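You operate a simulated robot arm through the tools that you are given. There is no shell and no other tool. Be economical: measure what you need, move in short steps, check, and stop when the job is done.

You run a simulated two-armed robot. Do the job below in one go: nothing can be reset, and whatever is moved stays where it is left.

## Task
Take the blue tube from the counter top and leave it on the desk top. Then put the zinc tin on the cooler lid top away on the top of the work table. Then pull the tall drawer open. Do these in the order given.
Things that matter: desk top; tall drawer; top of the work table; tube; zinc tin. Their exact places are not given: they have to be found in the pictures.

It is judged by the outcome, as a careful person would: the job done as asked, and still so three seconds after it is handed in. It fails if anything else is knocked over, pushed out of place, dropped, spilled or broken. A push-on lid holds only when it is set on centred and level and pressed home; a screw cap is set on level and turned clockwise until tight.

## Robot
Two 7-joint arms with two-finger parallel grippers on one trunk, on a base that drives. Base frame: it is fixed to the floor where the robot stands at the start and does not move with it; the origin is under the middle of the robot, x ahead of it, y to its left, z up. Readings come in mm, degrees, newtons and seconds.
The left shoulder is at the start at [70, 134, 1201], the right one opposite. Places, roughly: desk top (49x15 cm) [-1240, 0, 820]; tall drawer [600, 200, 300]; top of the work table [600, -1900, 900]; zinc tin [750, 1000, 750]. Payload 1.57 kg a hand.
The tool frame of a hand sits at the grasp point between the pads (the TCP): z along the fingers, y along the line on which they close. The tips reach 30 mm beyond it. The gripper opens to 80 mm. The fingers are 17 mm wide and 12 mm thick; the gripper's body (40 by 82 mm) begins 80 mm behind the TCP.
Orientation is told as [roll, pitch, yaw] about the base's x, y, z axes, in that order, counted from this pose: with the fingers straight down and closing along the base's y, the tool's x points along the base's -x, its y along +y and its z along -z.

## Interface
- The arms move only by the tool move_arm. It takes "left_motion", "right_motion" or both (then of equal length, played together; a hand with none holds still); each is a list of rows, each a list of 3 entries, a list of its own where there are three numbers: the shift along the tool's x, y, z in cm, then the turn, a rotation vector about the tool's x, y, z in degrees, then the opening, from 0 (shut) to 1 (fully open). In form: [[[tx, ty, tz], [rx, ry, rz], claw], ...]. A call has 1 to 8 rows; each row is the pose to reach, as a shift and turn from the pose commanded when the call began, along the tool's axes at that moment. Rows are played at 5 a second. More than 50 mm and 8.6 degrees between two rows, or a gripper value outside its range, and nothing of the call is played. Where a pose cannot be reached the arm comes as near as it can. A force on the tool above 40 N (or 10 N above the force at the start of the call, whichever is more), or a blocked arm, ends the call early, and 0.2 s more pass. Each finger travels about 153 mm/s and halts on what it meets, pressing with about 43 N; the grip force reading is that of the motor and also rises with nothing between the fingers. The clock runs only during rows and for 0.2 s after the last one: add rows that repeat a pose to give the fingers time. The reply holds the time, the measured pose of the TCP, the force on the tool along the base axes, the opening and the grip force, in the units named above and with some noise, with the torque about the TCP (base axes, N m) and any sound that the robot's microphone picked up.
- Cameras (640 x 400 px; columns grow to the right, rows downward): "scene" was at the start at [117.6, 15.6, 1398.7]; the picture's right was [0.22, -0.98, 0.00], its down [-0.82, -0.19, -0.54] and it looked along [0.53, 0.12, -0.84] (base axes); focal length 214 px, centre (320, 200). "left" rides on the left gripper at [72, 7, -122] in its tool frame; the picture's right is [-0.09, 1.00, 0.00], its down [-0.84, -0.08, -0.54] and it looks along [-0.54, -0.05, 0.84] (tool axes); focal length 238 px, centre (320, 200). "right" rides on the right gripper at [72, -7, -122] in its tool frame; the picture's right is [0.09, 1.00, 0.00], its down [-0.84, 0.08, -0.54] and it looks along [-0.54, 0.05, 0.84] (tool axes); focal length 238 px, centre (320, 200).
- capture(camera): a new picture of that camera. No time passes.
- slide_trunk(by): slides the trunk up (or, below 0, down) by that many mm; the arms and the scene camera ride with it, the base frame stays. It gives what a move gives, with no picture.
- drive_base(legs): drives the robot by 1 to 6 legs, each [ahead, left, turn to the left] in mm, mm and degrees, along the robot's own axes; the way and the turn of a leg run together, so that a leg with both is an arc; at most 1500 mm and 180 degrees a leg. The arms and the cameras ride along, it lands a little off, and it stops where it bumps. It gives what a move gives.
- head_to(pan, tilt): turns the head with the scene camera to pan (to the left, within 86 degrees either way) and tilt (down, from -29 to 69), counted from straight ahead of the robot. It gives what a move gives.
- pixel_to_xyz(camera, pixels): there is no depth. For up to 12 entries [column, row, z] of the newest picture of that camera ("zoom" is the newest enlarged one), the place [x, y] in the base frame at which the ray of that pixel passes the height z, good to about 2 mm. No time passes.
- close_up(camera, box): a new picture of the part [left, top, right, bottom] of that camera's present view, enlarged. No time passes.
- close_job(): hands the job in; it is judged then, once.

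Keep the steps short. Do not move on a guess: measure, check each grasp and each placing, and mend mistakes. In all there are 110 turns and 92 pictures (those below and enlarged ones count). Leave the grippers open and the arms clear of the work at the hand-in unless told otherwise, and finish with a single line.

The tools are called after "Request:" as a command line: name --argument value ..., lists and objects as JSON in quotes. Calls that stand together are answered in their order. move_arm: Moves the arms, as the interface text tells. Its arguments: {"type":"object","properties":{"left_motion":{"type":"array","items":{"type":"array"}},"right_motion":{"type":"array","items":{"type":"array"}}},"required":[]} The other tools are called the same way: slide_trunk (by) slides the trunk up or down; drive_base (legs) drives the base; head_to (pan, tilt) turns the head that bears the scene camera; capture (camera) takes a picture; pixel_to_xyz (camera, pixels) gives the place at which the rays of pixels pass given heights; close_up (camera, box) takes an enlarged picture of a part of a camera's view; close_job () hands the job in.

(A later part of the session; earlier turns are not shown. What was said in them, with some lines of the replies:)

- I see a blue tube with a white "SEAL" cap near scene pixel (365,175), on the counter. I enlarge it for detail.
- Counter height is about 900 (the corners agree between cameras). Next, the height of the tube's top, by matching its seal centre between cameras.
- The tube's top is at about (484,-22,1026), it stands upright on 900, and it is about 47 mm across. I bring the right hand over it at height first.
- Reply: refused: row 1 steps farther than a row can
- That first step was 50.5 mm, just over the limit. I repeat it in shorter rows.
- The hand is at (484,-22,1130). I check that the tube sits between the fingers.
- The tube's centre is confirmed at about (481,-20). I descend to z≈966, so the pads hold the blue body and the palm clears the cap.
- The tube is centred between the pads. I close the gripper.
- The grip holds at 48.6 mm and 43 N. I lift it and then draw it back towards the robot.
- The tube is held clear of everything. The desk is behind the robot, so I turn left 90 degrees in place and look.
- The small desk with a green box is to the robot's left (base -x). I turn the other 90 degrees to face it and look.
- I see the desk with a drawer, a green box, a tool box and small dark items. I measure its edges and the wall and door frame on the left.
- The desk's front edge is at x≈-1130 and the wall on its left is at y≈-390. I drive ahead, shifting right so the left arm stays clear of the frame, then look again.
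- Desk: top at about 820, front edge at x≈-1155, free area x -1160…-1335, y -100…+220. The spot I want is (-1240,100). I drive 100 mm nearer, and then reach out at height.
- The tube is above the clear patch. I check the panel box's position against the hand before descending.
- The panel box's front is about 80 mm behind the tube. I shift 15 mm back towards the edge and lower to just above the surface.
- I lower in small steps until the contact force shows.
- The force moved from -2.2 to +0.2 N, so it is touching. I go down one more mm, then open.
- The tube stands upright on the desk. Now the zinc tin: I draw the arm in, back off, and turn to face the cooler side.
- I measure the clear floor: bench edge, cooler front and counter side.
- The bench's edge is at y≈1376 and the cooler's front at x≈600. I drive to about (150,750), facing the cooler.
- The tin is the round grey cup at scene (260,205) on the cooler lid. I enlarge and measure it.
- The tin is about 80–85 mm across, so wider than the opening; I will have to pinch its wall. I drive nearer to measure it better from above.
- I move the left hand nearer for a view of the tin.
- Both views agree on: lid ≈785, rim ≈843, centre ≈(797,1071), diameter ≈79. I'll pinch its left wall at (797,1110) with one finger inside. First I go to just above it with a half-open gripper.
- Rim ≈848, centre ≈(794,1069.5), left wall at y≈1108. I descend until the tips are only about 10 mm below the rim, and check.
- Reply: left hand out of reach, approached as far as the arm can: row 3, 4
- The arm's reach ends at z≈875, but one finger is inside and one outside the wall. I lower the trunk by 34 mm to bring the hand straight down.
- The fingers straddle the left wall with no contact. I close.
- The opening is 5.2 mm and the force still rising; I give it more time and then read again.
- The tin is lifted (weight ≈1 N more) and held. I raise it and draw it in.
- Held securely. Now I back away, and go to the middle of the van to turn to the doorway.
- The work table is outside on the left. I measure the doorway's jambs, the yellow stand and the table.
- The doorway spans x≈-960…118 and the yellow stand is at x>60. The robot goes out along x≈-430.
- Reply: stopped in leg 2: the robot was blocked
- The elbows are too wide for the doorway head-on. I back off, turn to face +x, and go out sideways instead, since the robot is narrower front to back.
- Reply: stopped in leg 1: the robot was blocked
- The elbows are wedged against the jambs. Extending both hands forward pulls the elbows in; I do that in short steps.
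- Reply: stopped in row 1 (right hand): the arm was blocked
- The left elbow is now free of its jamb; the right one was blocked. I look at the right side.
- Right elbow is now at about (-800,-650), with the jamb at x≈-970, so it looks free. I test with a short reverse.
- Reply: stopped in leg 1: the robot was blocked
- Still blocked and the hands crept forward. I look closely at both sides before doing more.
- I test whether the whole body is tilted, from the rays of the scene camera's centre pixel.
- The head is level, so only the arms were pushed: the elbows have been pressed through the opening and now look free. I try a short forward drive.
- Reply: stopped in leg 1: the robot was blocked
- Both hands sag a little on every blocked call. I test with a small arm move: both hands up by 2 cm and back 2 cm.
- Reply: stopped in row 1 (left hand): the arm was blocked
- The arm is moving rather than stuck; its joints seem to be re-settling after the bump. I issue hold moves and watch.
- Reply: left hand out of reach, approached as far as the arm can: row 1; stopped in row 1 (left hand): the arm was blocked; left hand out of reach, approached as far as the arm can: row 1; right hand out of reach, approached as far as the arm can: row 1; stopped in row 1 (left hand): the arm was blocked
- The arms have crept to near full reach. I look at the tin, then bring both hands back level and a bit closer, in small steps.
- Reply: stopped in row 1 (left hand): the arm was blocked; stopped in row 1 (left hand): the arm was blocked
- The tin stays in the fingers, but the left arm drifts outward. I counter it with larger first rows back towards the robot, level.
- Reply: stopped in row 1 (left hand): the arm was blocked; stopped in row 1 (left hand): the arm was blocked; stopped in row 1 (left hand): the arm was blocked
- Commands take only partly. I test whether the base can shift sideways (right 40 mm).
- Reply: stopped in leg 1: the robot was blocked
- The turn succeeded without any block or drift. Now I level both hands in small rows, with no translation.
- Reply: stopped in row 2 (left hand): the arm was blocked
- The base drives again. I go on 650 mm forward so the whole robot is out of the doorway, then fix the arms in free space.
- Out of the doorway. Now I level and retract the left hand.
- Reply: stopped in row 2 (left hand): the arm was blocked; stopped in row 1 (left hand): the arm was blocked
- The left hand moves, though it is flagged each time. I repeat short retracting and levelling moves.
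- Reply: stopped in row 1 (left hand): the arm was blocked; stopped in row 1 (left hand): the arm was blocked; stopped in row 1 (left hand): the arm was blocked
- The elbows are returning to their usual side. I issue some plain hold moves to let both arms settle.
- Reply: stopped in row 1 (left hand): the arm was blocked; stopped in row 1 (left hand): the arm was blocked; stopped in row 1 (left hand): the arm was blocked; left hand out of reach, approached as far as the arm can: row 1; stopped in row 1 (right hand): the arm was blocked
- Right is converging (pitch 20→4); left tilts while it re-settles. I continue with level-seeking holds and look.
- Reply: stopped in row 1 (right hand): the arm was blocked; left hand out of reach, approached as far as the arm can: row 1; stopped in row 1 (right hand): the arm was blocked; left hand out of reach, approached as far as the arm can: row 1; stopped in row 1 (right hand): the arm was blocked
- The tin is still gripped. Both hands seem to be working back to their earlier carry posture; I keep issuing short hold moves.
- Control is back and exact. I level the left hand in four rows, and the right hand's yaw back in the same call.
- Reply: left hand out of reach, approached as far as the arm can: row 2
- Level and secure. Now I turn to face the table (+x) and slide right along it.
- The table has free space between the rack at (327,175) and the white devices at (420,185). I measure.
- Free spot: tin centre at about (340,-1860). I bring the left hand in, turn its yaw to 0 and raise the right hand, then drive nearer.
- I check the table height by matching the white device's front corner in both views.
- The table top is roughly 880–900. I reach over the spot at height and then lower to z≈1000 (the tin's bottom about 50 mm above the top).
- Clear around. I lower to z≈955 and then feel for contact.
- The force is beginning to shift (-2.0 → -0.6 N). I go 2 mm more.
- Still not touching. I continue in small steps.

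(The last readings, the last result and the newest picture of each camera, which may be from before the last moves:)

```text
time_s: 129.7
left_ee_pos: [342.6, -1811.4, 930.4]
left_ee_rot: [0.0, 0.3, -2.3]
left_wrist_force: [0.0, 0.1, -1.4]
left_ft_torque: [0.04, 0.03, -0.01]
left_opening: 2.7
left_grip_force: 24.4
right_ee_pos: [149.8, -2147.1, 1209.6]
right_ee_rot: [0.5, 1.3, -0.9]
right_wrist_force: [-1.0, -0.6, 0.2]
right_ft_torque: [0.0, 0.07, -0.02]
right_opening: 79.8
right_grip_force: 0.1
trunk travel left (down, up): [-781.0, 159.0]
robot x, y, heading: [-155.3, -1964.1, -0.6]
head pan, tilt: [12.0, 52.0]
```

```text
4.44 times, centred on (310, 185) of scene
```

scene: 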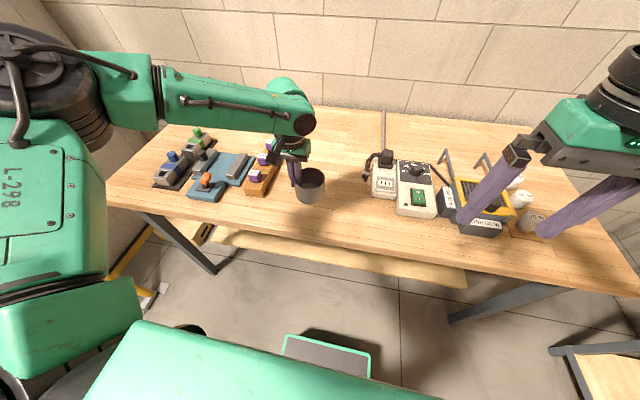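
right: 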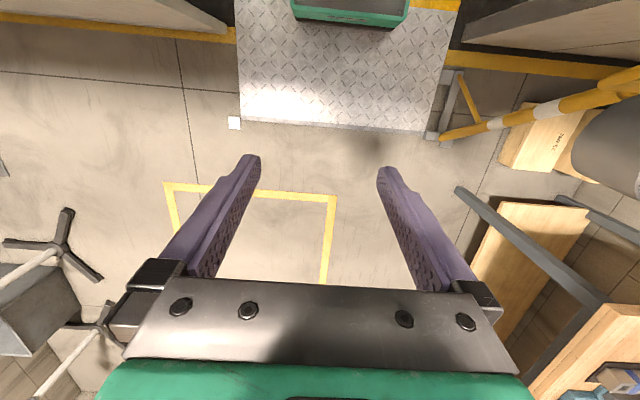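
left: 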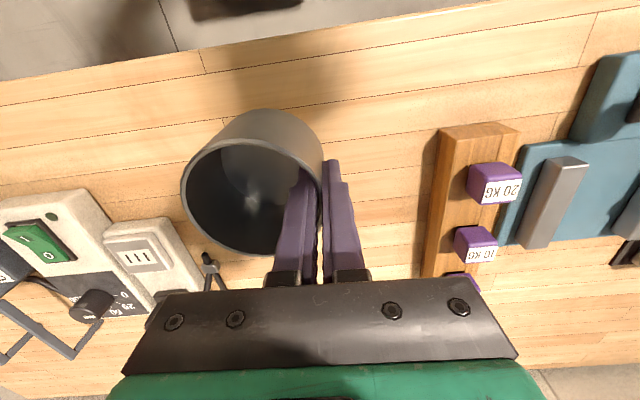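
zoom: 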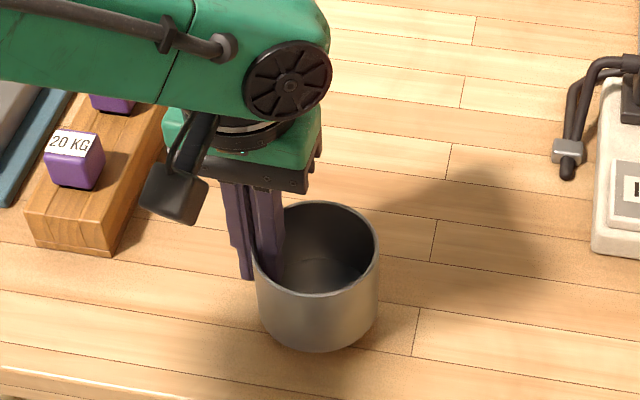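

I ask at which height the tin's bottom front (zoom 318,350) lies.

Request:
pixel_to_xyz --camera "zoom" --pixels '[[318, 350, 850], [318, 350, 870], [318, 350, 890], [318, 250, 920], [318, 250, 935], [255, 255, 930], [379, 245, 930], [30, 240, 870], [115, 255, 870]]'

Request:
move_arm --left_motion '[[[0, 0, 0.2], [0, 0, 0], 0], [[0, 0, 0.4], [0, 0, 0], 0], [[0, 0, 0.4], [0, 0, 0], 0]]'

Request:
move_arm --left_motion '[[[0, 0, 0.2], [0, 0, 0], 0], [[0, 0, 0.4], [0, 0, 0], 0], [[0, 0, 0.4], [0, 0, 0], 0]]'

```text
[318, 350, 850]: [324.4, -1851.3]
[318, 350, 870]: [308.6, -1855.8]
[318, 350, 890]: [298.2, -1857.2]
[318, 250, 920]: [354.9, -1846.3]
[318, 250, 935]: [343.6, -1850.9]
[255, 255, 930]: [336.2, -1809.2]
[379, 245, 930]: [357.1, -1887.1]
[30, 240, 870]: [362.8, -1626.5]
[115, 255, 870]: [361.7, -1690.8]
```

```text
time_s: 130.5
left_ee_pos: [341.1, -1810.2, 927.4]
left_ee_rot: [0.1, 0.2, -2.4]
left_wrist_force: [0.8, 0.2, -1.3]
left_ft_torque: [0.05, 0.0, 0.0]
left_opening: 2.6
left_grip_force: 24.1
left hand out of reach, approached as far as the arm can: row 1, 2, 3
right_ee_pos: [150.4, -2147.5, 1209.8]
right_ee_rot: [0.6, 1.3, -0.8]
right_wrist_force: [0.4, 0.3, 0.5]
right_ft_torque: [0.03, 0.01, -0.01]
right_opening: 80.1
right_grip_force: 0.1
trunk travel left (down, up): [-781.0, 159.0]
robot x, y, heading: [-152.4, -1968.3, -0.6]
head pan, tilt: [12.0, 52.0]
```

```text
time_s: 131.3
left_ee_pos: [339.4, -1809.8, 925.2]
left_ee_rot: [-0.1, 0.3, -2.4]
left_wrist_force: [-0.3, -0.8, -1.8]
left_ft_torque: [0.07, 0.01, -0.01]
left_opening: 2.8
left_grip_force: 24.0
right_ee_pos: [150.3, -2146.5, 1209.1]
right_ee_rot: [0.5, 1.3, -0.9]
right_wrist_force: [0.3, -0.5, 0.0]
right_ft_torque: [0.02, 0.0, 0.02]
right_opening: 80.0
right_grip_force: 0.1
trunk travel left (down, up): [-781.0, 159.0]
robot x, y, heading: [-152.3, -1966.4, -1.0]
head pan, tilt: [12.0, 52.0]
```

The arm's reach limit again; I use the trunk in 4–5 mm steps.

Request:
slide_trunk --by -5

Request:
slide_trunk --by -4

Request:
slide_trunk --by -4

```text
time_s: 131.8
left_ee_pos: [339.6, -1809.2, 920.4]
left_ee_rot: [0.1, 0.2, -2.3]
left_wrist_force: [-0.4, -0.1, -1.5]
left_ft_torque: [0.03, 0.02, 0.0]
left_opening: 2.7
left_grip_force: 23.8
right_ee_pos: [151.4, -2146.5, 1203.9]
right_ee_rot: [0.5, 1.3, -1.0]
right_wrist_force: [0.4, -1.8, 0.7]
right_ft_torque: [-0.03, -0.02, -0.03]
right_opening: 80.2
right_grip_force: 0.1
trunk travel left (down, up): [-776.0, 164.0]
robot x, y, heading: [-154.3, -1967.8, -1.1]
head pan, tilt: [12.0, 52.0]
```

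```text
time_s: 132.4
left_ee_pos: [339.4, -1810.0, 915.5]
left_ee_rot: [0.1, 0.2, -2.3]
left_wrist_force: [-0.1, -0.3, -2.1]
left_ft_torque: [0.05, 0.04, -0.03]
left_opening: 2.7
left_grip_force: 23.7
right_ee_pos: [150.0, -2147.8, 1200.3]
right_ee_rot: [0.6, 1.4, -0.9]
right_wrist_force: [-0.1, -0.2, -0.3]
right_ft_torque: [0.02, 0.0, 0.02]
right_opening: 79.7
right_grip_force: 0.0
trunk travel left (down, up): [-772.0, 168.0]
robot x, y, heading: [-152.6, -1967.9, -0.9]
head pan, tilt: [12.0, 52.0]
```

```text
time_s: 132.9
left_ee_pos: [341.0, -1809.8, 911.3]
left_ee_rot: [0.0, 0.2, -2.3]
left_wrist_force: [-0.4, -0.4, -2.2]
left_ft_torque: [0.08, -0.03, 0.01]
left_opening: 3.0
left_grip_force: 23.9
right_ee_pos: [150.9, -2147.0, 1196.6]
right_ee_rot: [0.5, 1.3, -0.9]
right_wrist_force: [-0.2, 1.5, -1.2]
right_ft_torque: [-0.01, -0.01, 0.03]
right_opening: 80.2
right_grip_force: 0.1
trunk travel left (down, up): [-768.0, 172.0]
robot x, y, heading: [-149.0, -1966.7, -1.0]
head pan, tilt: [12.0, 52.0]
```

Request:
slide_trunk --by -4

Request:
slide_trunk --by -3

Request:
close_up --camera "scene" --box '[250, 140, 370, 230]'

```text
time_s: 133.4
left_ee_pos: [339.9, -1809.8, 911.1]
left_ee_rot: [0.0, -0.2, -2.3]
left_wrist_force: [0.8, 2.2, 13.9]
left_ft_torque: [-0.24, -0.59, 0.07]
left_opening: 2.5
left_grip_force: 24.2
right_ee_pos: [147.6, -2146.5, 1193.2]
right_ee_rot: [0.4, 1.2, -0.9]
right_wrist_force: [-0.2, -0.1, 0.9]
right_ft_torque: [0.01, -0.01, -0.01]
right_opening: 79.7
right_grip_force: 0.0
trunk travel left (down, up): [-764.0, 176.0]
robot x, y, heading: [-151.2, -1970.2, -1.1]
head pan, tilt: [12.0, 52.0]
```

```text
time_s: 134.0
left_ee_pos: [337.7, -1809.9, 908.3]
left_ee_rot: [0.0, -0.1, -2.4]
left_wrist_force: [1.4, 2.2, 18.8]
left_ft_torque: [-0.11, -0.08, 0.02]
left_opening: 2.7
left_grip_force: 24.2
right_ee_pos: [147.2, -2147.4, 1190.3]
right_ee_rot: [0.4, 1.1, -0.9]
right_wrist_force: [0.5, 0.1, 0.8]
right_ft_torque: [-0.03, 0.03, -0.04]
right_opening: 80.1
right_grip_force: 0.2
trunk travel left (down, up): [-761.0, 179.0]
robot x, y, heading: [-153.5, -1967.1, -1.0]
head pan, tilt: [12.0, 52.0]
```

```text
4.44 times, centred on (310, 185) of scene
```

zoom: 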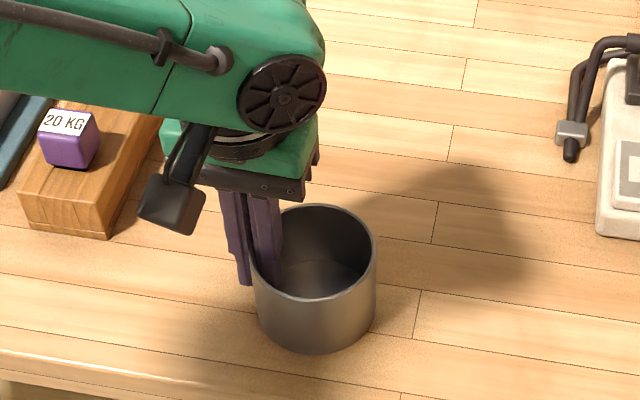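

Contact (19 N down). I relieve by 5 mm, then open to half and read.

Request:
slide_trunk --by 4

Request:
move_arm --left_motion '[[[0, 0, 0], [0, 0, 0], 0.15], [[0, 0, 0], [0, 0, 0], 0.3], [[0, 0, 0], [0, 0, 0], 0.4], [[0, 0, 0], [0, 0, 0], 0.4]]'

Request:
close_up --camera "scene" --box '[250, 140, 370, 230]'

```text
time_s: 134.5
left_ee_pos: [338.4, -1810.3, 906.1]
left_ee_rot: [0.2, 0.4, -2.4]
left_wrist_force: [-0.9, -1.4, 0.7]
left_ft_torque: [-0.07, -0.1, 0.0]
left_opening: 2.8
left_grip_force: 24.3
right_ee_pos: [150.3, -2148.0, 1193.2]
right_ee_rot: [0.6, 1.2, -0.9]
right_wrist_force: [0.3, -0.8, 0.2]
right_ft_torque: [0.02, 0.01, -0.02]
right_opening: 80.0
right_grip_force: 0.0
trunk travel left (down, up): [-765.0, 175.0]
robot x, y, heading: [-150.0, -1966.0, -0.9]
head pan, tilt: [12.0, 52.0]
```

```text
time_s: 135.5
left_ee_pos: [340.4, -1809.4, 909.0]
left_ee_rot: [0.0, 0.2, -2.3]
left_wrist_force: [0.3, 0.1, 0.0]
left_ft_torque: [0.05, 0.03, 0.0]
left_opening: 31.8
left_grip_force: 0.1
right_ee_pos: [148.6, -2147.6, 1193.3]
right_ee_rot: [0.5, 1.3, -1.0]
right_wrist_force: [0.0, 0.7, -0.4]
right_ft_torque: [-0.01, 0.03, 0.02]
right_opening: 79.7
right_grip_force: 0.1
trunk travel left (down, up): [-765.0, 175.0]
robot x, y, heading: [-152.9, -1967.8, -0.8]
head pan, tilt: [12.0, 52.0]
```

```text
4.44 times, centred on (310, 185) of scene
```

zoom: 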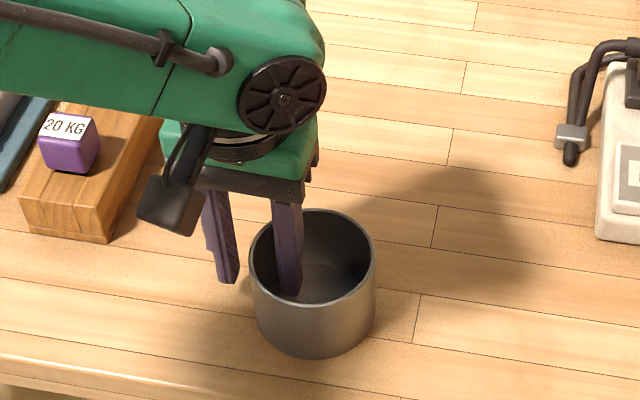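

The tin is on the table and released. I raise the trunk 60 mm so the fingers go straight out, then lift with the arm and draw back.

Request:
slide_trunk --by 80

Request:
move_arm --left_motion '[[[0, 0, -4], [0, 0, 0], 0.4], [[0, 0, -8], [0, 0, 0], 0.4], [[3, 0, -11], [0, 0, 0], 0.4], [[7, 0, -13], [0, 0, 0], 0.7], [[11, 0, -15], [0, 0, 0], 1], [[15, 0, -17], [0, 0, 0], 1], [[15, 0, -17], [0, 0, 0], 1]]'

Request:
capture --camera "scene"

```text
time_s: 136.7
left_ee_pos: [339.8, -1810.6, 989.1]
left_ee_rot: [0.0, 0.2, -2.3]
left_wrist_force: [-0.2, -1.0, 0.4]
left_ft_torque: [-0.01, -0.04, 0.02]
left_opening: 32.0
left_grip_force: 0.1
right_ee_pos: [150.5, -2147.1, 1272.2]
right_ee_rot: [0.6, 1.1, -0.9]
right_wrist_force: [0.2, -0.8, -0.2]
right_ft_torque: [0.03, 0.0, 0.0]
right_opening: 79.7
right_grip_force: 0.1
trunk travel left (down, up): [-845.0, 95.0]
robot x, y, heading: [-147.3, -1968.0, -0.9]
head pan, tilt: [12.0, 52.0]
```

```text
time_s: 138.3
left_ee_pos: [191.2, -1803.3, 1160.3]
left_ee_rot: [0.0, 0.2, -2.3]
left_wrist_force: [0.5, -0.3, 0.8]
left_ft_torque: [0.04, 0.02, 0.0]
left_opening: 80.0
left_grip_force: 0.1
right_ee_pos: [150.1, -2146.2, 1273.7]
right_ee_rot: [0.5, 1.3, -0.9]
right_wrist_force: [-0.2, 0.8, 0.1]
right_ft_torque: [-0.03, 0.03, 0.01]
right_opening: 79.9
right_grip_force: 0.0
trunk travel left (down, up): [-845.0, 95.0]
robot x, y, heading: [-157.5, -1969.6, -0.5]
head pan, tilt: [12.0, 52.0]
```

```text
15 pictures are left
```

scene: 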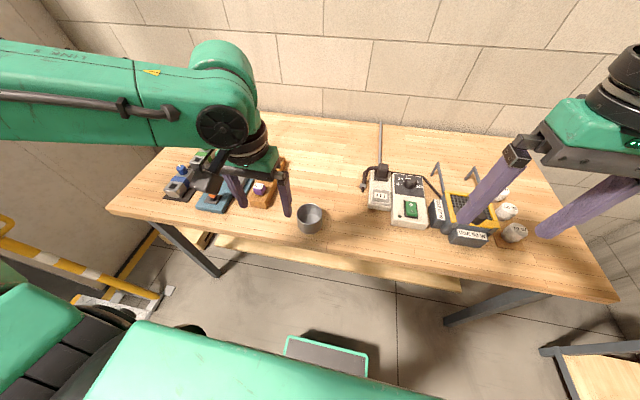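

Request:
pixel_to_xyz --camera "scene" --pixels '[[309, 234, 850], [309, 243, 850], [295, 222, 850], [323, 222, 850]]'

```text
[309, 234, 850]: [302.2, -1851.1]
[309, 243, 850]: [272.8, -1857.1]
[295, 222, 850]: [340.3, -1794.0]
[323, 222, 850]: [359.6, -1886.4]
```

The tin's front is at x≈302 and the table edge at about 270, so it stands safely. Now back to the van, sideways through the doorway along x≈-480.

Request:
drive_base --legs '[[-330, 0, 0.8], [0, 900, 0]]'

```text
time_s: 144.7
left_ee_pos: [-127.4, -909.0, 1158.1]
left_ee_rot: [0.0, 0.3, -1.8]
left_wrist_force: [-1.0, -0.6, 0.1]
left_ft_torque: [-0.02, -0.02, -0.01]
left_opening: 79.9
left_grip_force: 0.0
right_ee_pos: [-166.7, -1252.1, 1273.9]
right_ee_rot: [0.5, 1.1, -0.3]
right_wrist_force: [0.1, -0.3, -0.1]
right_ft_torque: [0.01, 0.01, -0.01]
right_opening: 79.8
right_grip_force: 0.1
trunk travel left (down, up): [-845.0, 95.0]
robot x, y, heading: [-470.8, -1073.5, -0.5]
head pan, tilt: [12.0, 52.0]
```

Request:
drive_base --legs '[[0, 600, 0.5], [0, 620, 0]]'

Request:
head_to --pan 0 --tilt 40

Request:
capture --camera "scene"

```text
time_s: 151.3
left_ee_pos: [-131.6, 333.9, 1157.7]
left_ee_rot: [0.1, 0.3, -1.5]
left_wrist_force: [-0.3, -0.1, 0.1]
left_ft_torque: [0.02, 0.02, -0.02]
left_opening: 80.1
left_grip_force: 0.0
right_ee_pos: [-166.7, -9.2, 1272.2]
right_ee_rot: [0.5, 1.2, 0.0]
right_wrist_force: [-0.4, -0.6, -0.1]
right_ft_torque: [0.01, 0.02, 0.03]
right_opening: 80.0
right_grip_force: 0.0
trunk travel left (down, up): [-845.0, 95.0]
robot x, y, heading: [-471.2, 165.6, 0.1]
head pan, tilt: [12.0, 52.0]
```

```text
time_s: 152.0
left_ee_pos: [-132.1, 335.4, 1159.6]
left_ee_rot: [0.0, 0.2, -1.6]
left_wrist_force: [-0.1, -0.2, 0.1]
left_ft_torque: [-0.01, -0.01, -0.01]
left_opening: 80.0
left_grip_force: 0.2
right_ee_pos: [-166.7, -8.5, 1272.4]
right_ee_rot: [0.5, 1.2, -0.1]
right_wrist_force: [-0.1, 0.7, -0.4]
right_ft_torque: [-0.02, 0.03, -0.03]
right_opening: 80.2
right_grip_force: 0.1
trunk travel left (down, up): [-845.0, 95.0]
robot x, y, heading: [-470.2, 171.4, -0.1]
head pan, tilt: [0.0, 40.0]
```

```text
14 pictures are left
```

scene: 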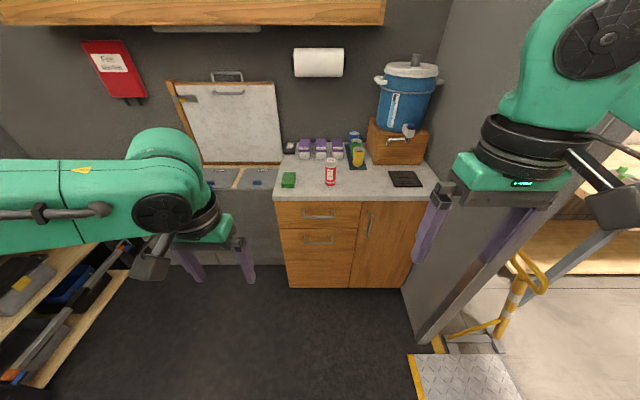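

The tall drawer is the lower, deeper one, with its horizontal handle at (318,240). I measure the front and the handle.

Request:
close_up --camera "scene" --box '[260, 190, 420, 290]'

Request:
pixel_to_xyz --camera "scene" --pixels '[[288, 288, 0], [350, 288, 0], [281, 229, 600], [281, 229, 640], [281, 229, 680], [305, 239, 600], [305, 239, 640], [332, 239, 600], [318, 243, 600], [318, 243, 570]]'

```text
4.00 times, centred on (340, 240) of scene
```

zoom: 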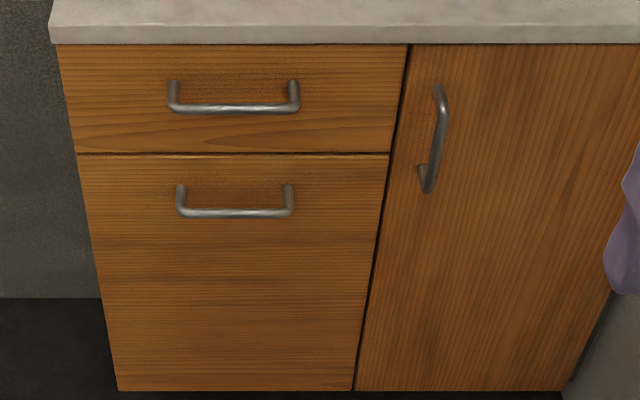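

```text
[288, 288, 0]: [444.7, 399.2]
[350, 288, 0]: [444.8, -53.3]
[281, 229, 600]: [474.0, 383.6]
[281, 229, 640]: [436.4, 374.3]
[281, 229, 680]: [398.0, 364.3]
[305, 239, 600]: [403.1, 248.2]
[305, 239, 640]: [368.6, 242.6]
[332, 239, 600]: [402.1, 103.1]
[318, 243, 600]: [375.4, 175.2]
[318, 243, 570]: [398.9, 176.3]
```

The handle's bar is about (395,176,575), running along y. I'll grip it with the left hand pointing forward, fingers closing vertically, and pull by driving back. First I point the left hand forward here in free space.

Request:
move_arm --left_motion '[[[-2.5, 0, 0], [0, -8.5, 0], 1], [[-5, 0, 0], [0, -17, 0], 1], [[-7.5, 0, 0], [0, -25.5, 0], 1], [[-10, 0, 0], [0, -34, 0], 1], [[-12.5, 0, 0], [0, -42.5, 0], 1], [[-15, 0, 0], [0, -51, 0], 1], [[-17.5, 0, 0], [0, -59.5, 0], 1], [[-20, 0, 0], [0, -68, 0], 1]]'

Request:
move_arm --left_motion '[[[0, 0, 0], [0, -7.4, 0], 1], [[0, 0, 0], [0, -14.8, 0], 1], [[0, 0, 0], [0, -22.2, 0], 1], [[0, 0, 0], [0, -22.2, 0], 1]]'

Request:
move_arm --left_motion '[[[0, 0, 0], [0, 0, 8.5], 1], [[0, 0, 0], [0, 0, 17], 1], [[0, 0, 0], [0, 0, 25.5], 1], [[0, 0, 0], [0, 0, 34], 1], [[0, 0, 0], [0, 0, 42.5], 1], [[0, 0, 0], [0, 0, 51], 1]]'

```text
time_s: 153.8
left_ee_pos: [71.5, 331.8, 1155.8]
left_ee_rot: [0.0, -67.9, -1.3]
left_wrist_force: [-0.4, -0.2, -0.1]
left_ft_torque: [0.03, -0.01, -0.02]
left_opening: 79.9
left_grip_force: 0.0
left hand out of reach, approached as far as the arm can: row 3, 4, 5
right_ee_pos: [-166.5, -9.6, 1273.7]
right_ee_rot: [0.5, 1.2, 0.0]
right_wrist_force: [-0.1, -0.1, 0.6]
right_ft_torque: [0.0, 0.0, -0.04]
right_opening: 80.1
right_grip_force: 0.1
trunk travel left (down, up): [-845.0, 95.0]
robot x, y, heading: [-475.3, 164.9, 0.1]
head pan, tilt: [0.0, 40.0]
```

```text
time_s: 154.8
left_ee_pos: [69.6, 330.8, 1157.2]
left_ee_rot: [-162.8, -89.9, 161.3]
left_wrist_force: [0.5, 0.7, 0.1]
left_ft_torque: [-0.01, 0.02, 0.03]
left_opening: 79.8
left_grip_force: 0.1
right_ee_pos: [-168.3, -9.0, 1272.7]
right_ee_rot: [0.5, 1.1, 0.0]
right_wrist_force: [0.1, -0.1, 0.6]
right_ft_torque: [-0.01, -0.01, -0.02]
right_opening: 79.9
right_grip_force: 0.0
trunk travel left (down, up): [-845.0, 95.0]
robot x, y, heading: [-475.3, 167.3, -0.1]
head pan, tilt: [0.0, 40.0]
```

```text
time_s: 156.2
left_ee_pos: [70.0, 330.5, 1157.7]
left_ee_rot: [90.1, -38.8, -91.5]
left_wrist_force: [-0.8, 0.1, -0.3]
left_ft_torque: [-0.01, -0.03, 0.01]
left_opening: 80.0
left_grip_force: 0.0
right_ee_pos: [-166.0, -9.3, 1273.1]
right_ee_rot: [0.5, 1.2, 0.0]
right_wrist_force: [0.6, -0.2, 0.7]
right_ft_torque: [-0.04, 0.01, -0.04]
right_opening: 80.1
right_grip_force: 0.1
trunk travel left (down, up): [-845.0, 95.0]
robot x, y, heading: [-470.2, 167.7, -0.2]
head pan, tilt: [0.0, 40.0]
```

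The hand turns well. I finish the roll and lower the trunk by 580 mm.

Request:
move_arm --left_motion '[[[0, 0, 0], [0, 0, 8], 1], [[0, 0, 0], [0, 0, 16], 1], [[0, 0, 0], [0, 0, 24], 1], [[0, 0, 0], [0, 0, 32], 1], [[0, 0, 0], [0, 0, 39], 1], [[0, 0, 0], [0, 0, 39], 1]]'

Request:
slide_trunk --by -580

Request:
head_to --pan 0 --tilt 15

Request:
capture --camera "left"

Request:
capture --camera "scene"

```text
time_s: 157.6
left_ee_pos: [68.3, 330.6, 1157.5]
left_ee_rot: [90.0, 0.1, -91.5]
left_wrist_force: [0.0, -0.2, -0.7]
left_ft_torque: [-0.03, 0.01, 0.03]
left_opening: 80.0
left_grip_force: 0.1
right_ee_pos: [-167.4, -9.7, 1274.2]
right_ee_rot: [0.5, 1.2, 0.0]
right_wrist_force: [0.0, 0.0, 0.2]
right_ft_torque: [-0.01, -0.01, 0.0]
right_opening: 80.0
right_grip_force: 0.1
trunk travel left (down, up): [-845.0, 95.0]
robot x, y, heading: [-476.7, 163.0, -0.1]
head pan, tilt: [0.0, 40.0]
```

```text
refused: -580 is not a number from -400 to 400
```

```text
time_s: 158.5
left_ee_pos: [68.5, 330.4, 1157.8]
left_ee_rot: [90.0, 0.0, -91.5]
left_wrist_force: [-0.5, 0.2, 0.6]
left_ft_torque: [0.0, -0.01, 0.01]
left_opening: 80.0
left_grip_force: 0.1
right_ee_pos: [-167.9, -8.5, 1272.8]
right_ee_rot: [0.5, 1.2, 0.0]
right_wrist_force: [0.5, 0.4, 0.2]
right_ft_torque: [0.0, -0.01, 0.0]
right_opening: 80.2
right_grip_force: 0.0
trunk travel left (down, up): [-845.0, 95.0]
robot x, y, heading: [-473.6, 167.7, -0.2]
head pan, tilt: [0.0, 15.0]
```

```text
12 pictures are left
```

left: 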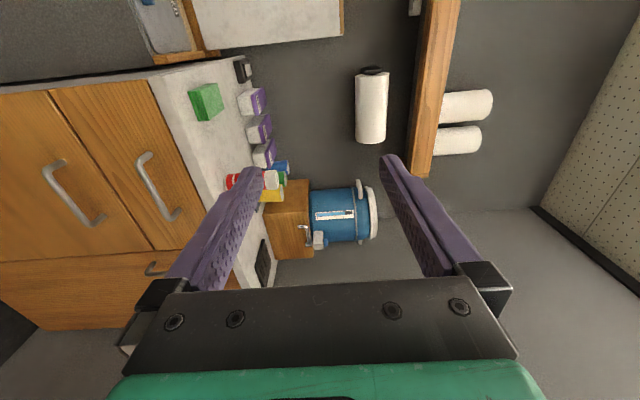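

```text
11 pictures are left
```

scene: 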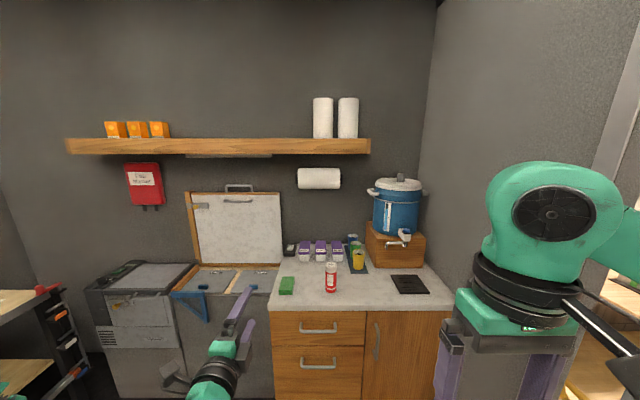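

The slide limit is 400 per call. I use the left camera's view to cross-check the handle (bar midpoint at left pixel (68,198)).

Request:
pixel_to_xyz --camera "left" --pixels '[[68, 198, 560], [68, 198, 575], [68, 198, 590], [68, 198, 610], [66, 161, 575], [105, 214, 575], [47, 175, 575], [91, 222, 575]]'

Request:
pixel_to_xyz --camera "scene" --pixels '[[319, 368, 560], [319, 368, 575], [319, 368, 590], [319, 368, 610], [303, 361, 575], [334, 361, 575]]'

Request:
slide_trunk --by -300

Request:
slide_trunk --by -280

```text
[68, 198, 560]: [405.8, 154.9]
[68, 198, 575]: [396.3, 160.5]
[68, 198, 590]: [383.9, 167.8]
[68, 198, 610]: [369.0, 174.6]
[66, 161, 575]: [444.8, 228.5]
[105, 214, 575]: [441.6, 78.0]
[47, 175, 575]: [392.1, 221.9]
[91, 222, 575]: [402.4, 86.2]
```

```text
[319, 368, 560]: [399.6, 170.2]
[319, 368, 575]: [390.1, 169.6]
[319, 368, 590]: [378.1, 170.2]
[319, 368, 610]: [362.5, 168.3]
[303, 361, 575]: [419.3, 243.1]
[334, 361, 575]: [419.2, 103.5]
```

```text
time_s: 161.5
left_ee_pos: [67.9, 331.3, 858.5]
left_ee_rot: [90.0, 0.0, -91.6]
left_wrist_force: [0.7, 0.0, -0.3]
left_ft_torque: [0.0, -0.01, -0.03]
left_opening: 79.9
left_grip_force: 0.0
right_ee_pos: [-167.1, -8.7, 972.9]
right_ee_rot: [0.5, 1.2, 0.0]
right_wrist_force: [0.5, -0.1, -0.2]
right_ft_torque: [0.01, 0.0, 0.0]
right_opening: 80.0
right_grip_force: 0.1
trunk travel left (down, up): [-545.0, 395.0]
robot x, y, heading: [-471.7, 167.8, -0.1]
head pan, tilt: [0.0, 15.0]
```

```text
time_s: 164.3
left_ee_pos: [67.9, 330.4, 579.5]
left_ee_rot: [90.1, -0.1, -91.5]
left_wrist_force: [0.0, 0.9, 0.1]
left_ft_torque: [-0.06, -0.04, -0.04]
left_opening: 80.0
left_grip_force: 0.0
right_ee_pos: [-166.3, -8.9, 693.7]
right_ee_rot: [0.5, 1.2, 0.1]
right_wrist_force: [0.2, 0.6, -1.4]
right_ft_torque: [0.0, -0.03, 0.0]
right_opening: 80.2
right_grip_force: 0.1
trunk travel left (down, up): [-265.0, 675.0]
robot x, y, heading: [-468.8, 165.5, -0.1]
head pan, tilt: [0.0, 15.0]
```

Now the cameras are low; I take one view of each for a precise handle height.

Request:
capture --camera "left"

Request:
capture --camera "scene"

```text
10 pictures are left
```

left: 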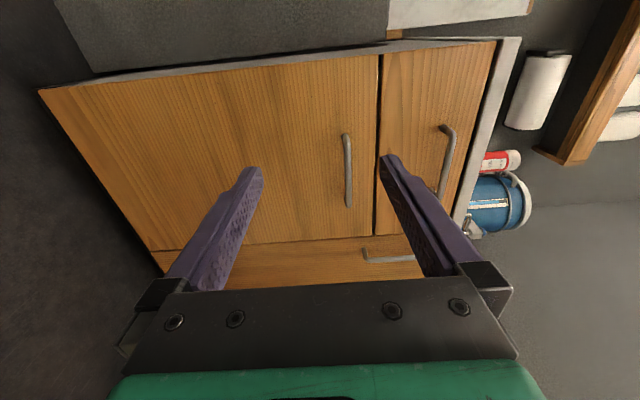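

```text
9 pictures are left
```

scene: 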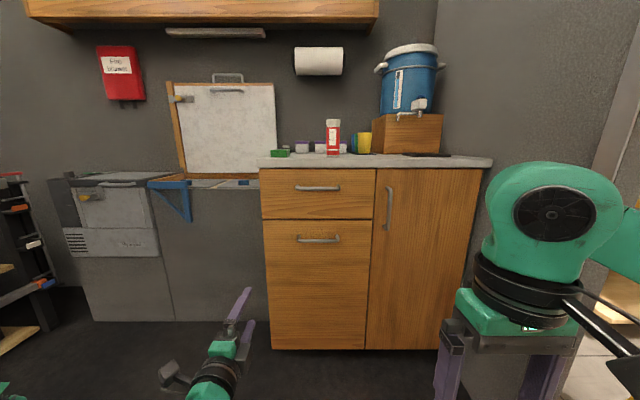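

Request:
pixel_to_xyz --camera "left" --pixels '[[347, 170, 600], [347, 170, 610], [347, 170, 620], [347, 170, 630], [344, 137, 610], [349, 206, 610]]'

Request:
pixel_to_xyz --camera "scene" --pixels '[[318, 241, 560], [318, 241, 580], [318, 241, 600], [318, 241, 620], [299, 240, 600], [338, 240, 600], [316, 349, 0], [316, 220, 650]]'

```text
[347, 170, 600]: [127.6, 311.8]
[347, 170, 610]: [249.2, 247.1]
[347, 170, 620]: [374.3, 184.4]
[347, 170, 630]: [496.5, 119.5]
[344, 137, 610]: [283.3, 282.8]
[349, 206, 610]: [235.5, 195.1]
```

```text
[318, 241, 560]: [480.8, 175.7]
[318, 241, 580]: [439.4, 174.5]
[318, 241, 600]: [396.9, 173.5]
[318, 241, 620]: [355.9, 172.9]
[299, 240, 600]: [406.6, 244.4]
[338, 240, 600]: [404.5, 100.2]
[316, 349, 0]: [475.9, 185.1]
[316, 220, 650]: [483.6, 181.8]
```

All rays meet at the bar ≈(360,173,619). I raise the trunk 40 mm and drive nearer, so the hand stops short of the bar.

Request:
slide_trunk --by 40

Request:
drive_base --legs '[[0, -157, 0], [215, 0, 0]]'

Request:
capture --camera "left"

```text
time_s: 165.2
left_ee_pos: [68.5, 331.0, 617.9]
left_ee_rot: [89.9, 0.0, -91.4]
left_wrist_force: [-0.2, 0.0, 0.3]
left_ft_torque: [-0.01, -0.03, 0.03]
left_opening: 79.8
left_grip_force: 0.2
right_ee_pos: [-167.0, -9.2, 732.7]
right_ee_rot: [0.5, 1.4, 0.0]
right_wrist_force: [0.1, 0.8, -0.1]
right_ft_torque: [-0.04, 0.0, 0.0]
right_opening: 80.0
right_grip_force: 0.3
trunk travel left (down, up): [-305.0, 635.0]
robot x, y, heading: [-466.1, 168.3, -0.1]
head pan, tilt: [0.0, 15.0]
```

```text
time_s: 167.9
left_ee_pos: [288.8, 172.4, 618.9]
left_ee_rot: [90.0, 0.2, -91.1]
left_wrist_force: [0.0, 0.3, -0.5]
left_ft_torque: [0.05, 0.03, 0.01]
left_opening: 79.8
left_grip_force: 0.1
right_ee_pos: [53.6, -167.7, 733.1]
right_ee_rot: [0.4, 1.3, 0.3]
right_wrist_force: [-0.8, 0.1, 0.1]
right_ft_torque: [-0.01, 0.01, -0.02]
right_opening: 80.3
right_grip_force: 0.1
trunk travel left (down, up): [-305.0, 635.0]
robot x, y, heading: [-253.6, 7.8, 0.1]
head pan, tilt: [0.0, 15.0]
```

```text
8 pictures are left
```

left: 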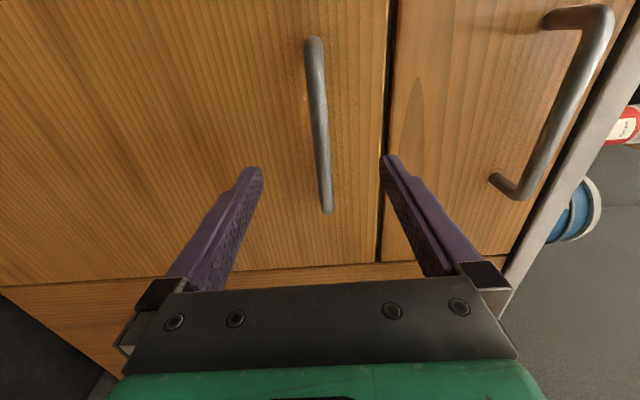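

The bar lies midway between the fingers. I advance 60 mm gently and watch the force.

Request:
move_arm --left_motion '[[[0, 0, 2], [0, 0, 0], 1], [[0, 0, 4], [0, 0, 0], 1], [[0, 0, 6], [0, 0, 0], 1], [[0, 0, 6], [0, 0, 0], 1]]'

Request:
capture --camera "left"

```text
time_s: 168.9
left_ee_pos: [350.7, 174.0, 618.0]
left_ee_rot: [90.0, 0.0, -91.2]
left_wrist_force: [0.3, 0.2, -0.3]
left_ft_torque: [-0.01, -0.04, 0.04]
left_opening: 79.9
left_grip_force: 0.1
right_ee_pos: [54.3, -166.6, 734.3]
right_ee_rot: [0.5, 1.2, 0.2]
right_wrist_force: [-0.4, 0.4, 0.2]
right_ft_torque: [-0.01, -0.02, -0.02]
right_opening: 80.1
right_grip_force: 0.0
trunk travel left (down, up): [-305.0, 635.0]
robot x, y, heading: [-254.5, 4.4, 0.3]
head pan, tilt: [0.0, 15.0]
```

```text
7 pictures are left
```

left: 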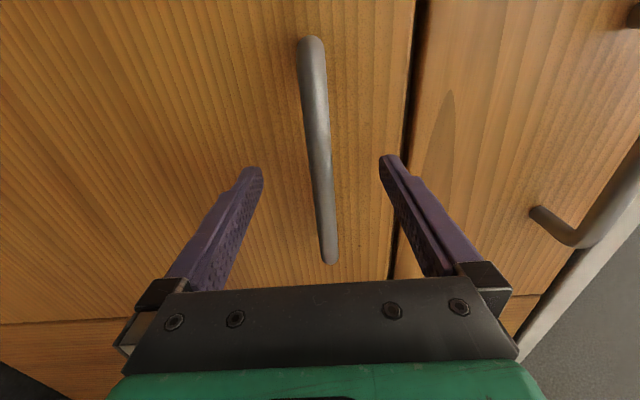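

The bar is at about 10 mm beyond the TCP, between the pads. I close.

Request:
move_arm --left_motion '[[[0, 0, 0], [0, 0, 0], 0.5], [[0, 0, 0], [0, 0, 0], 0.2], [[0, 0, 0], [0, 0, 0], 0], [[0, 0, 0], [0, 0, 0], 0], [[0, 0, 0], [0, 0, 0], 0]]'

```text
time_s: 170.1
left_ee_pos: [350.4, 173.4, 620.6]
left_ee_rot: [90.2, 0.0, -91.3]
left_wrist_force: [2.6, 0.6, 9.6]
left_ft_torque: [-0.02, -0.06, -0.1]
left_opening: 14.0
left_grip_force: 30.7
right_ee_pos: [52.9, -167.5, 733.0]
right_ee_rot: [0.5, 1.2, 0.4]
right_wrist_force: [-0.5, 0.1, 0.1]
right_ft_torque: [0.01, 0.0, 0.0]
right_opening: 80.0
right_grip_force: 0.1
trunk travel left (down, up): [-305.0, 635.0]
robot x, y, heading: [-256.1, 4.2, 0.1]
head pan, tilt: [0.0, 15.0]
```

The bar (14 mm) is gripped. I pull by driving back 120 mm and check.

Request:
drive_base --legs '[[-120, 0, 0]]'

Request:
capture --camera "scene"

```text
time_s: 171.3
left_ee_pos: [228.6, 173.9, 621.2]
left_ee_rot: [90.3, 0.0, -91.2]
left_wrist_force: [-0.1, 7.4, 11.0]
left_ft_torque: [-0.02, -0.1, 0.03]
left_opening: 13.7
left_grip_force: 30.8
right_ee_pos: [-67.6, -168.7, 734.2]
right_ee_rot: [0.5, 1.1, 0.2]
right_wrist_force: [0.6, -0.5, 0.8]
right_ft_torque: [0.02, -0.02, 0.02]
right_opening: 80.0
right_grip_force: 0.1
trunk travel left (down, up): [-305.0, 635.0]
robot x, y, heading: [-372.5, 6.3, 0.1]
head pan, tilt: [0.0, 15.0]
```

```text
6 pictures are left
```

scene: 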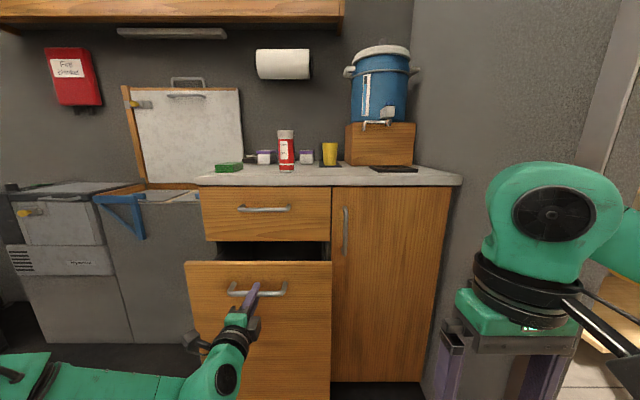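

The drawer opens smoothly. I pull another 120 mm.

Request:
drive_base --legs '[[-120, 0, 0]]'

```text
time_s: 172.6
left_ee_pos: [109.6, 173.6, 620.3]
left_ee_rot: [90.3, -0.1, -91.1]
left_wrist_force: [0.0, 8.9, 8.6]
left_ft_torque: [0.06, -0.05, 0.03]
left_opening: 13.5
left_grip_force: 29.9
right_ee_pos: [-187.7, -167.0, 733.7]
right_ee_rot: [0.3, 1.1, 0.0]
right_wrist_force: [0.1, 0.1, 0.4]
right_ft_torque: [0.02, 0.0, -0.01]
right_opening: 79.7
right_grip_force: 0.0
trunk travel left (down, up): [-305.0, 635.0]
robot x, y, heading: [-492.9, 8.0, 0.1]
head pan, tilt: [0.0, 15.0]
```

It is 240 mm open with no end stop felt. I pull 60 mm more, carefully.

Request:
drive_base --legs '[[-60, 0, 0]]'

```text
time_s: 173.5
left_ee_pos: [50.0, 173.4, 620.7]
left_ee_rot: [90.3, 0.0, -91.0]
left_wrist_force: [0.1, -1.3, 4.2]
left_ft_torque: [0.0, 0.02, -0.29]
left_opening: 13.7
left_grip_force: 30.2
right_ee_pos: [-247.3, -169.3, 734.2]
right_ee_rot: [0.5, 1.2, 0.2]
right_wrist_force: [-1.3, -0.3, -0.7]
right_ft_torque: [-0.01, 0.02, -0.04]
right_opening: 80.1
right_grip_force: 0.1
trunk travel left (down, up): [-305.0, 635.0]
robot x, y, heading: [-554.5, 5.3, 0.3]
head pan, tilt: [0.0, 15.0]
```

300 mm now, bar still gripped. I check by eye.

Request:
capture --camera "scene"

```text
5 pictures are left
```

scene: 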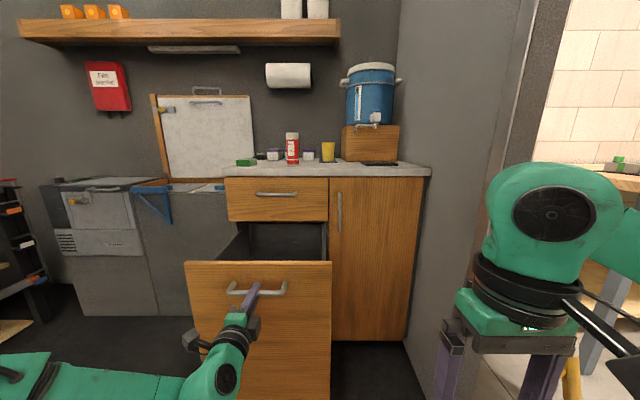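

The drawer is well open. I release the bar and back away straight.

Request:
move_arm --left_motion '[[[0, 0, 0], [0, 0, 0], 0.3], [[0, 0, 0], [0, 0, 0], 0.7], [[0, 0, 0], [0, 0, 0], 1], [[0, 0, 0], [0, 0, 0], 1]]'

Request:
drive_base --legs '[[-150, 0, 0]]'

Request:
head_to --pan 0 --tilt 20

Request:
capture --camera "scene"

```text
time_s: 174.5
left_ee_pos: [50.5, 172.7, 619.3]
left_ee_rot: [90.2, 0.0, -91.2]
left_wrist_force: [0.5, -0.8, 0.1]
left_ft_torque: [0.03, 0.01, 0.02]
left_opening: 79.9
left_grip_force: 0.1
right_ee_pos: [-246.4, -168.1, 733.2]
right_ee_rot: [0.6, 1.3, 0.2]
right_wrist_force: [0.2, -1.0, 0.5]
right_ft_torque: [0.02, 0.02, -0.03]
right_opening: 80.0
right_grip_force: 0.1
trunk travel left (down, up): [-305.0, 635.0]
robot x, y, heading: [-551.4, 6.4, 0.2]
head pan, tilt: [0.0, 15.0]
```

```text
time_s: 175.9
left_ee_pos: [-101.3, 173.1, 621.7]
left_ee_rot: [90.3, 0.0, -91.2]
left_wrist_force: [-0.5, 0.1, 0.8]
left_ft_torque: [-0.01, 0.02, -0.01]
left_opening: 79.9
left_grip_force: 0.0
right_ee_pos: [-400.2, -168.9, 733.7]
right_ee_rot: [0.5, 1.1, 0.0]
right_wrist_force: [-1.0, -0.3, 0.0]
right_ft_torque: [0.01, -0.04, -0.01]
right_opening: 80.1
right_grip_force: 0.1
trunk travel left (down, up): [-305.0, 635.0]
robot x, y, heading: [-705.5, 5.3, -0.1]
head pan, tilt: [0.0, 15.0]
```

```text
time_s: 176.6
left_ee_pos: [-101.1, 171.9, 618.9]
left_ee_rot: [90.2, 0.1, -91.2]
left_wrist_force: [-0.7, 0.4, 0.2]
left_ft_torque: [0.0, 0.0, 0.02]
left_opening: 79.8
left_grip_force: 0.0
right_ee_pos: [-399.9, -168.8, 732.8]
right_ee_rot: [0.4, 1.2, 0.2]
right_wrist_force: [0.0, 0.4, 0.3]
right_ft_torque: [0.0, 0.0, 0.01]
right_opening: 80.0
right_grip_force: 0.1
trunk travel left (down, up): [-305.0, 635.0]
robot x, y, heading: [-703.9, 4.6, -0.2]
head pan, tilt: [0.0, 20.0]
```

```text
4 pictures are left
```

scene: 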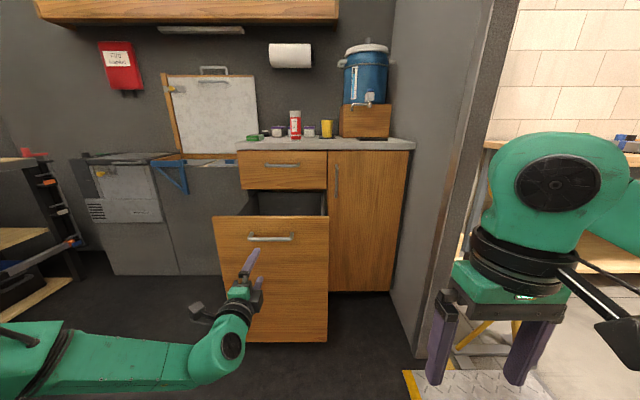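

The drawer stays open, the grippers are open and clear, and the tube and the tin were both seen standing where I put them. I hand the job in.

Request:
close_job

```text
The job is handed in.
```

The blue tube is standing on the desk top, the zinc tin is on the top of the work table, and the tall drawer is pulled open by about 300 mm. On the way out to the table both elbows jammed in the doorway, but I saw nothing knocked over or moved.
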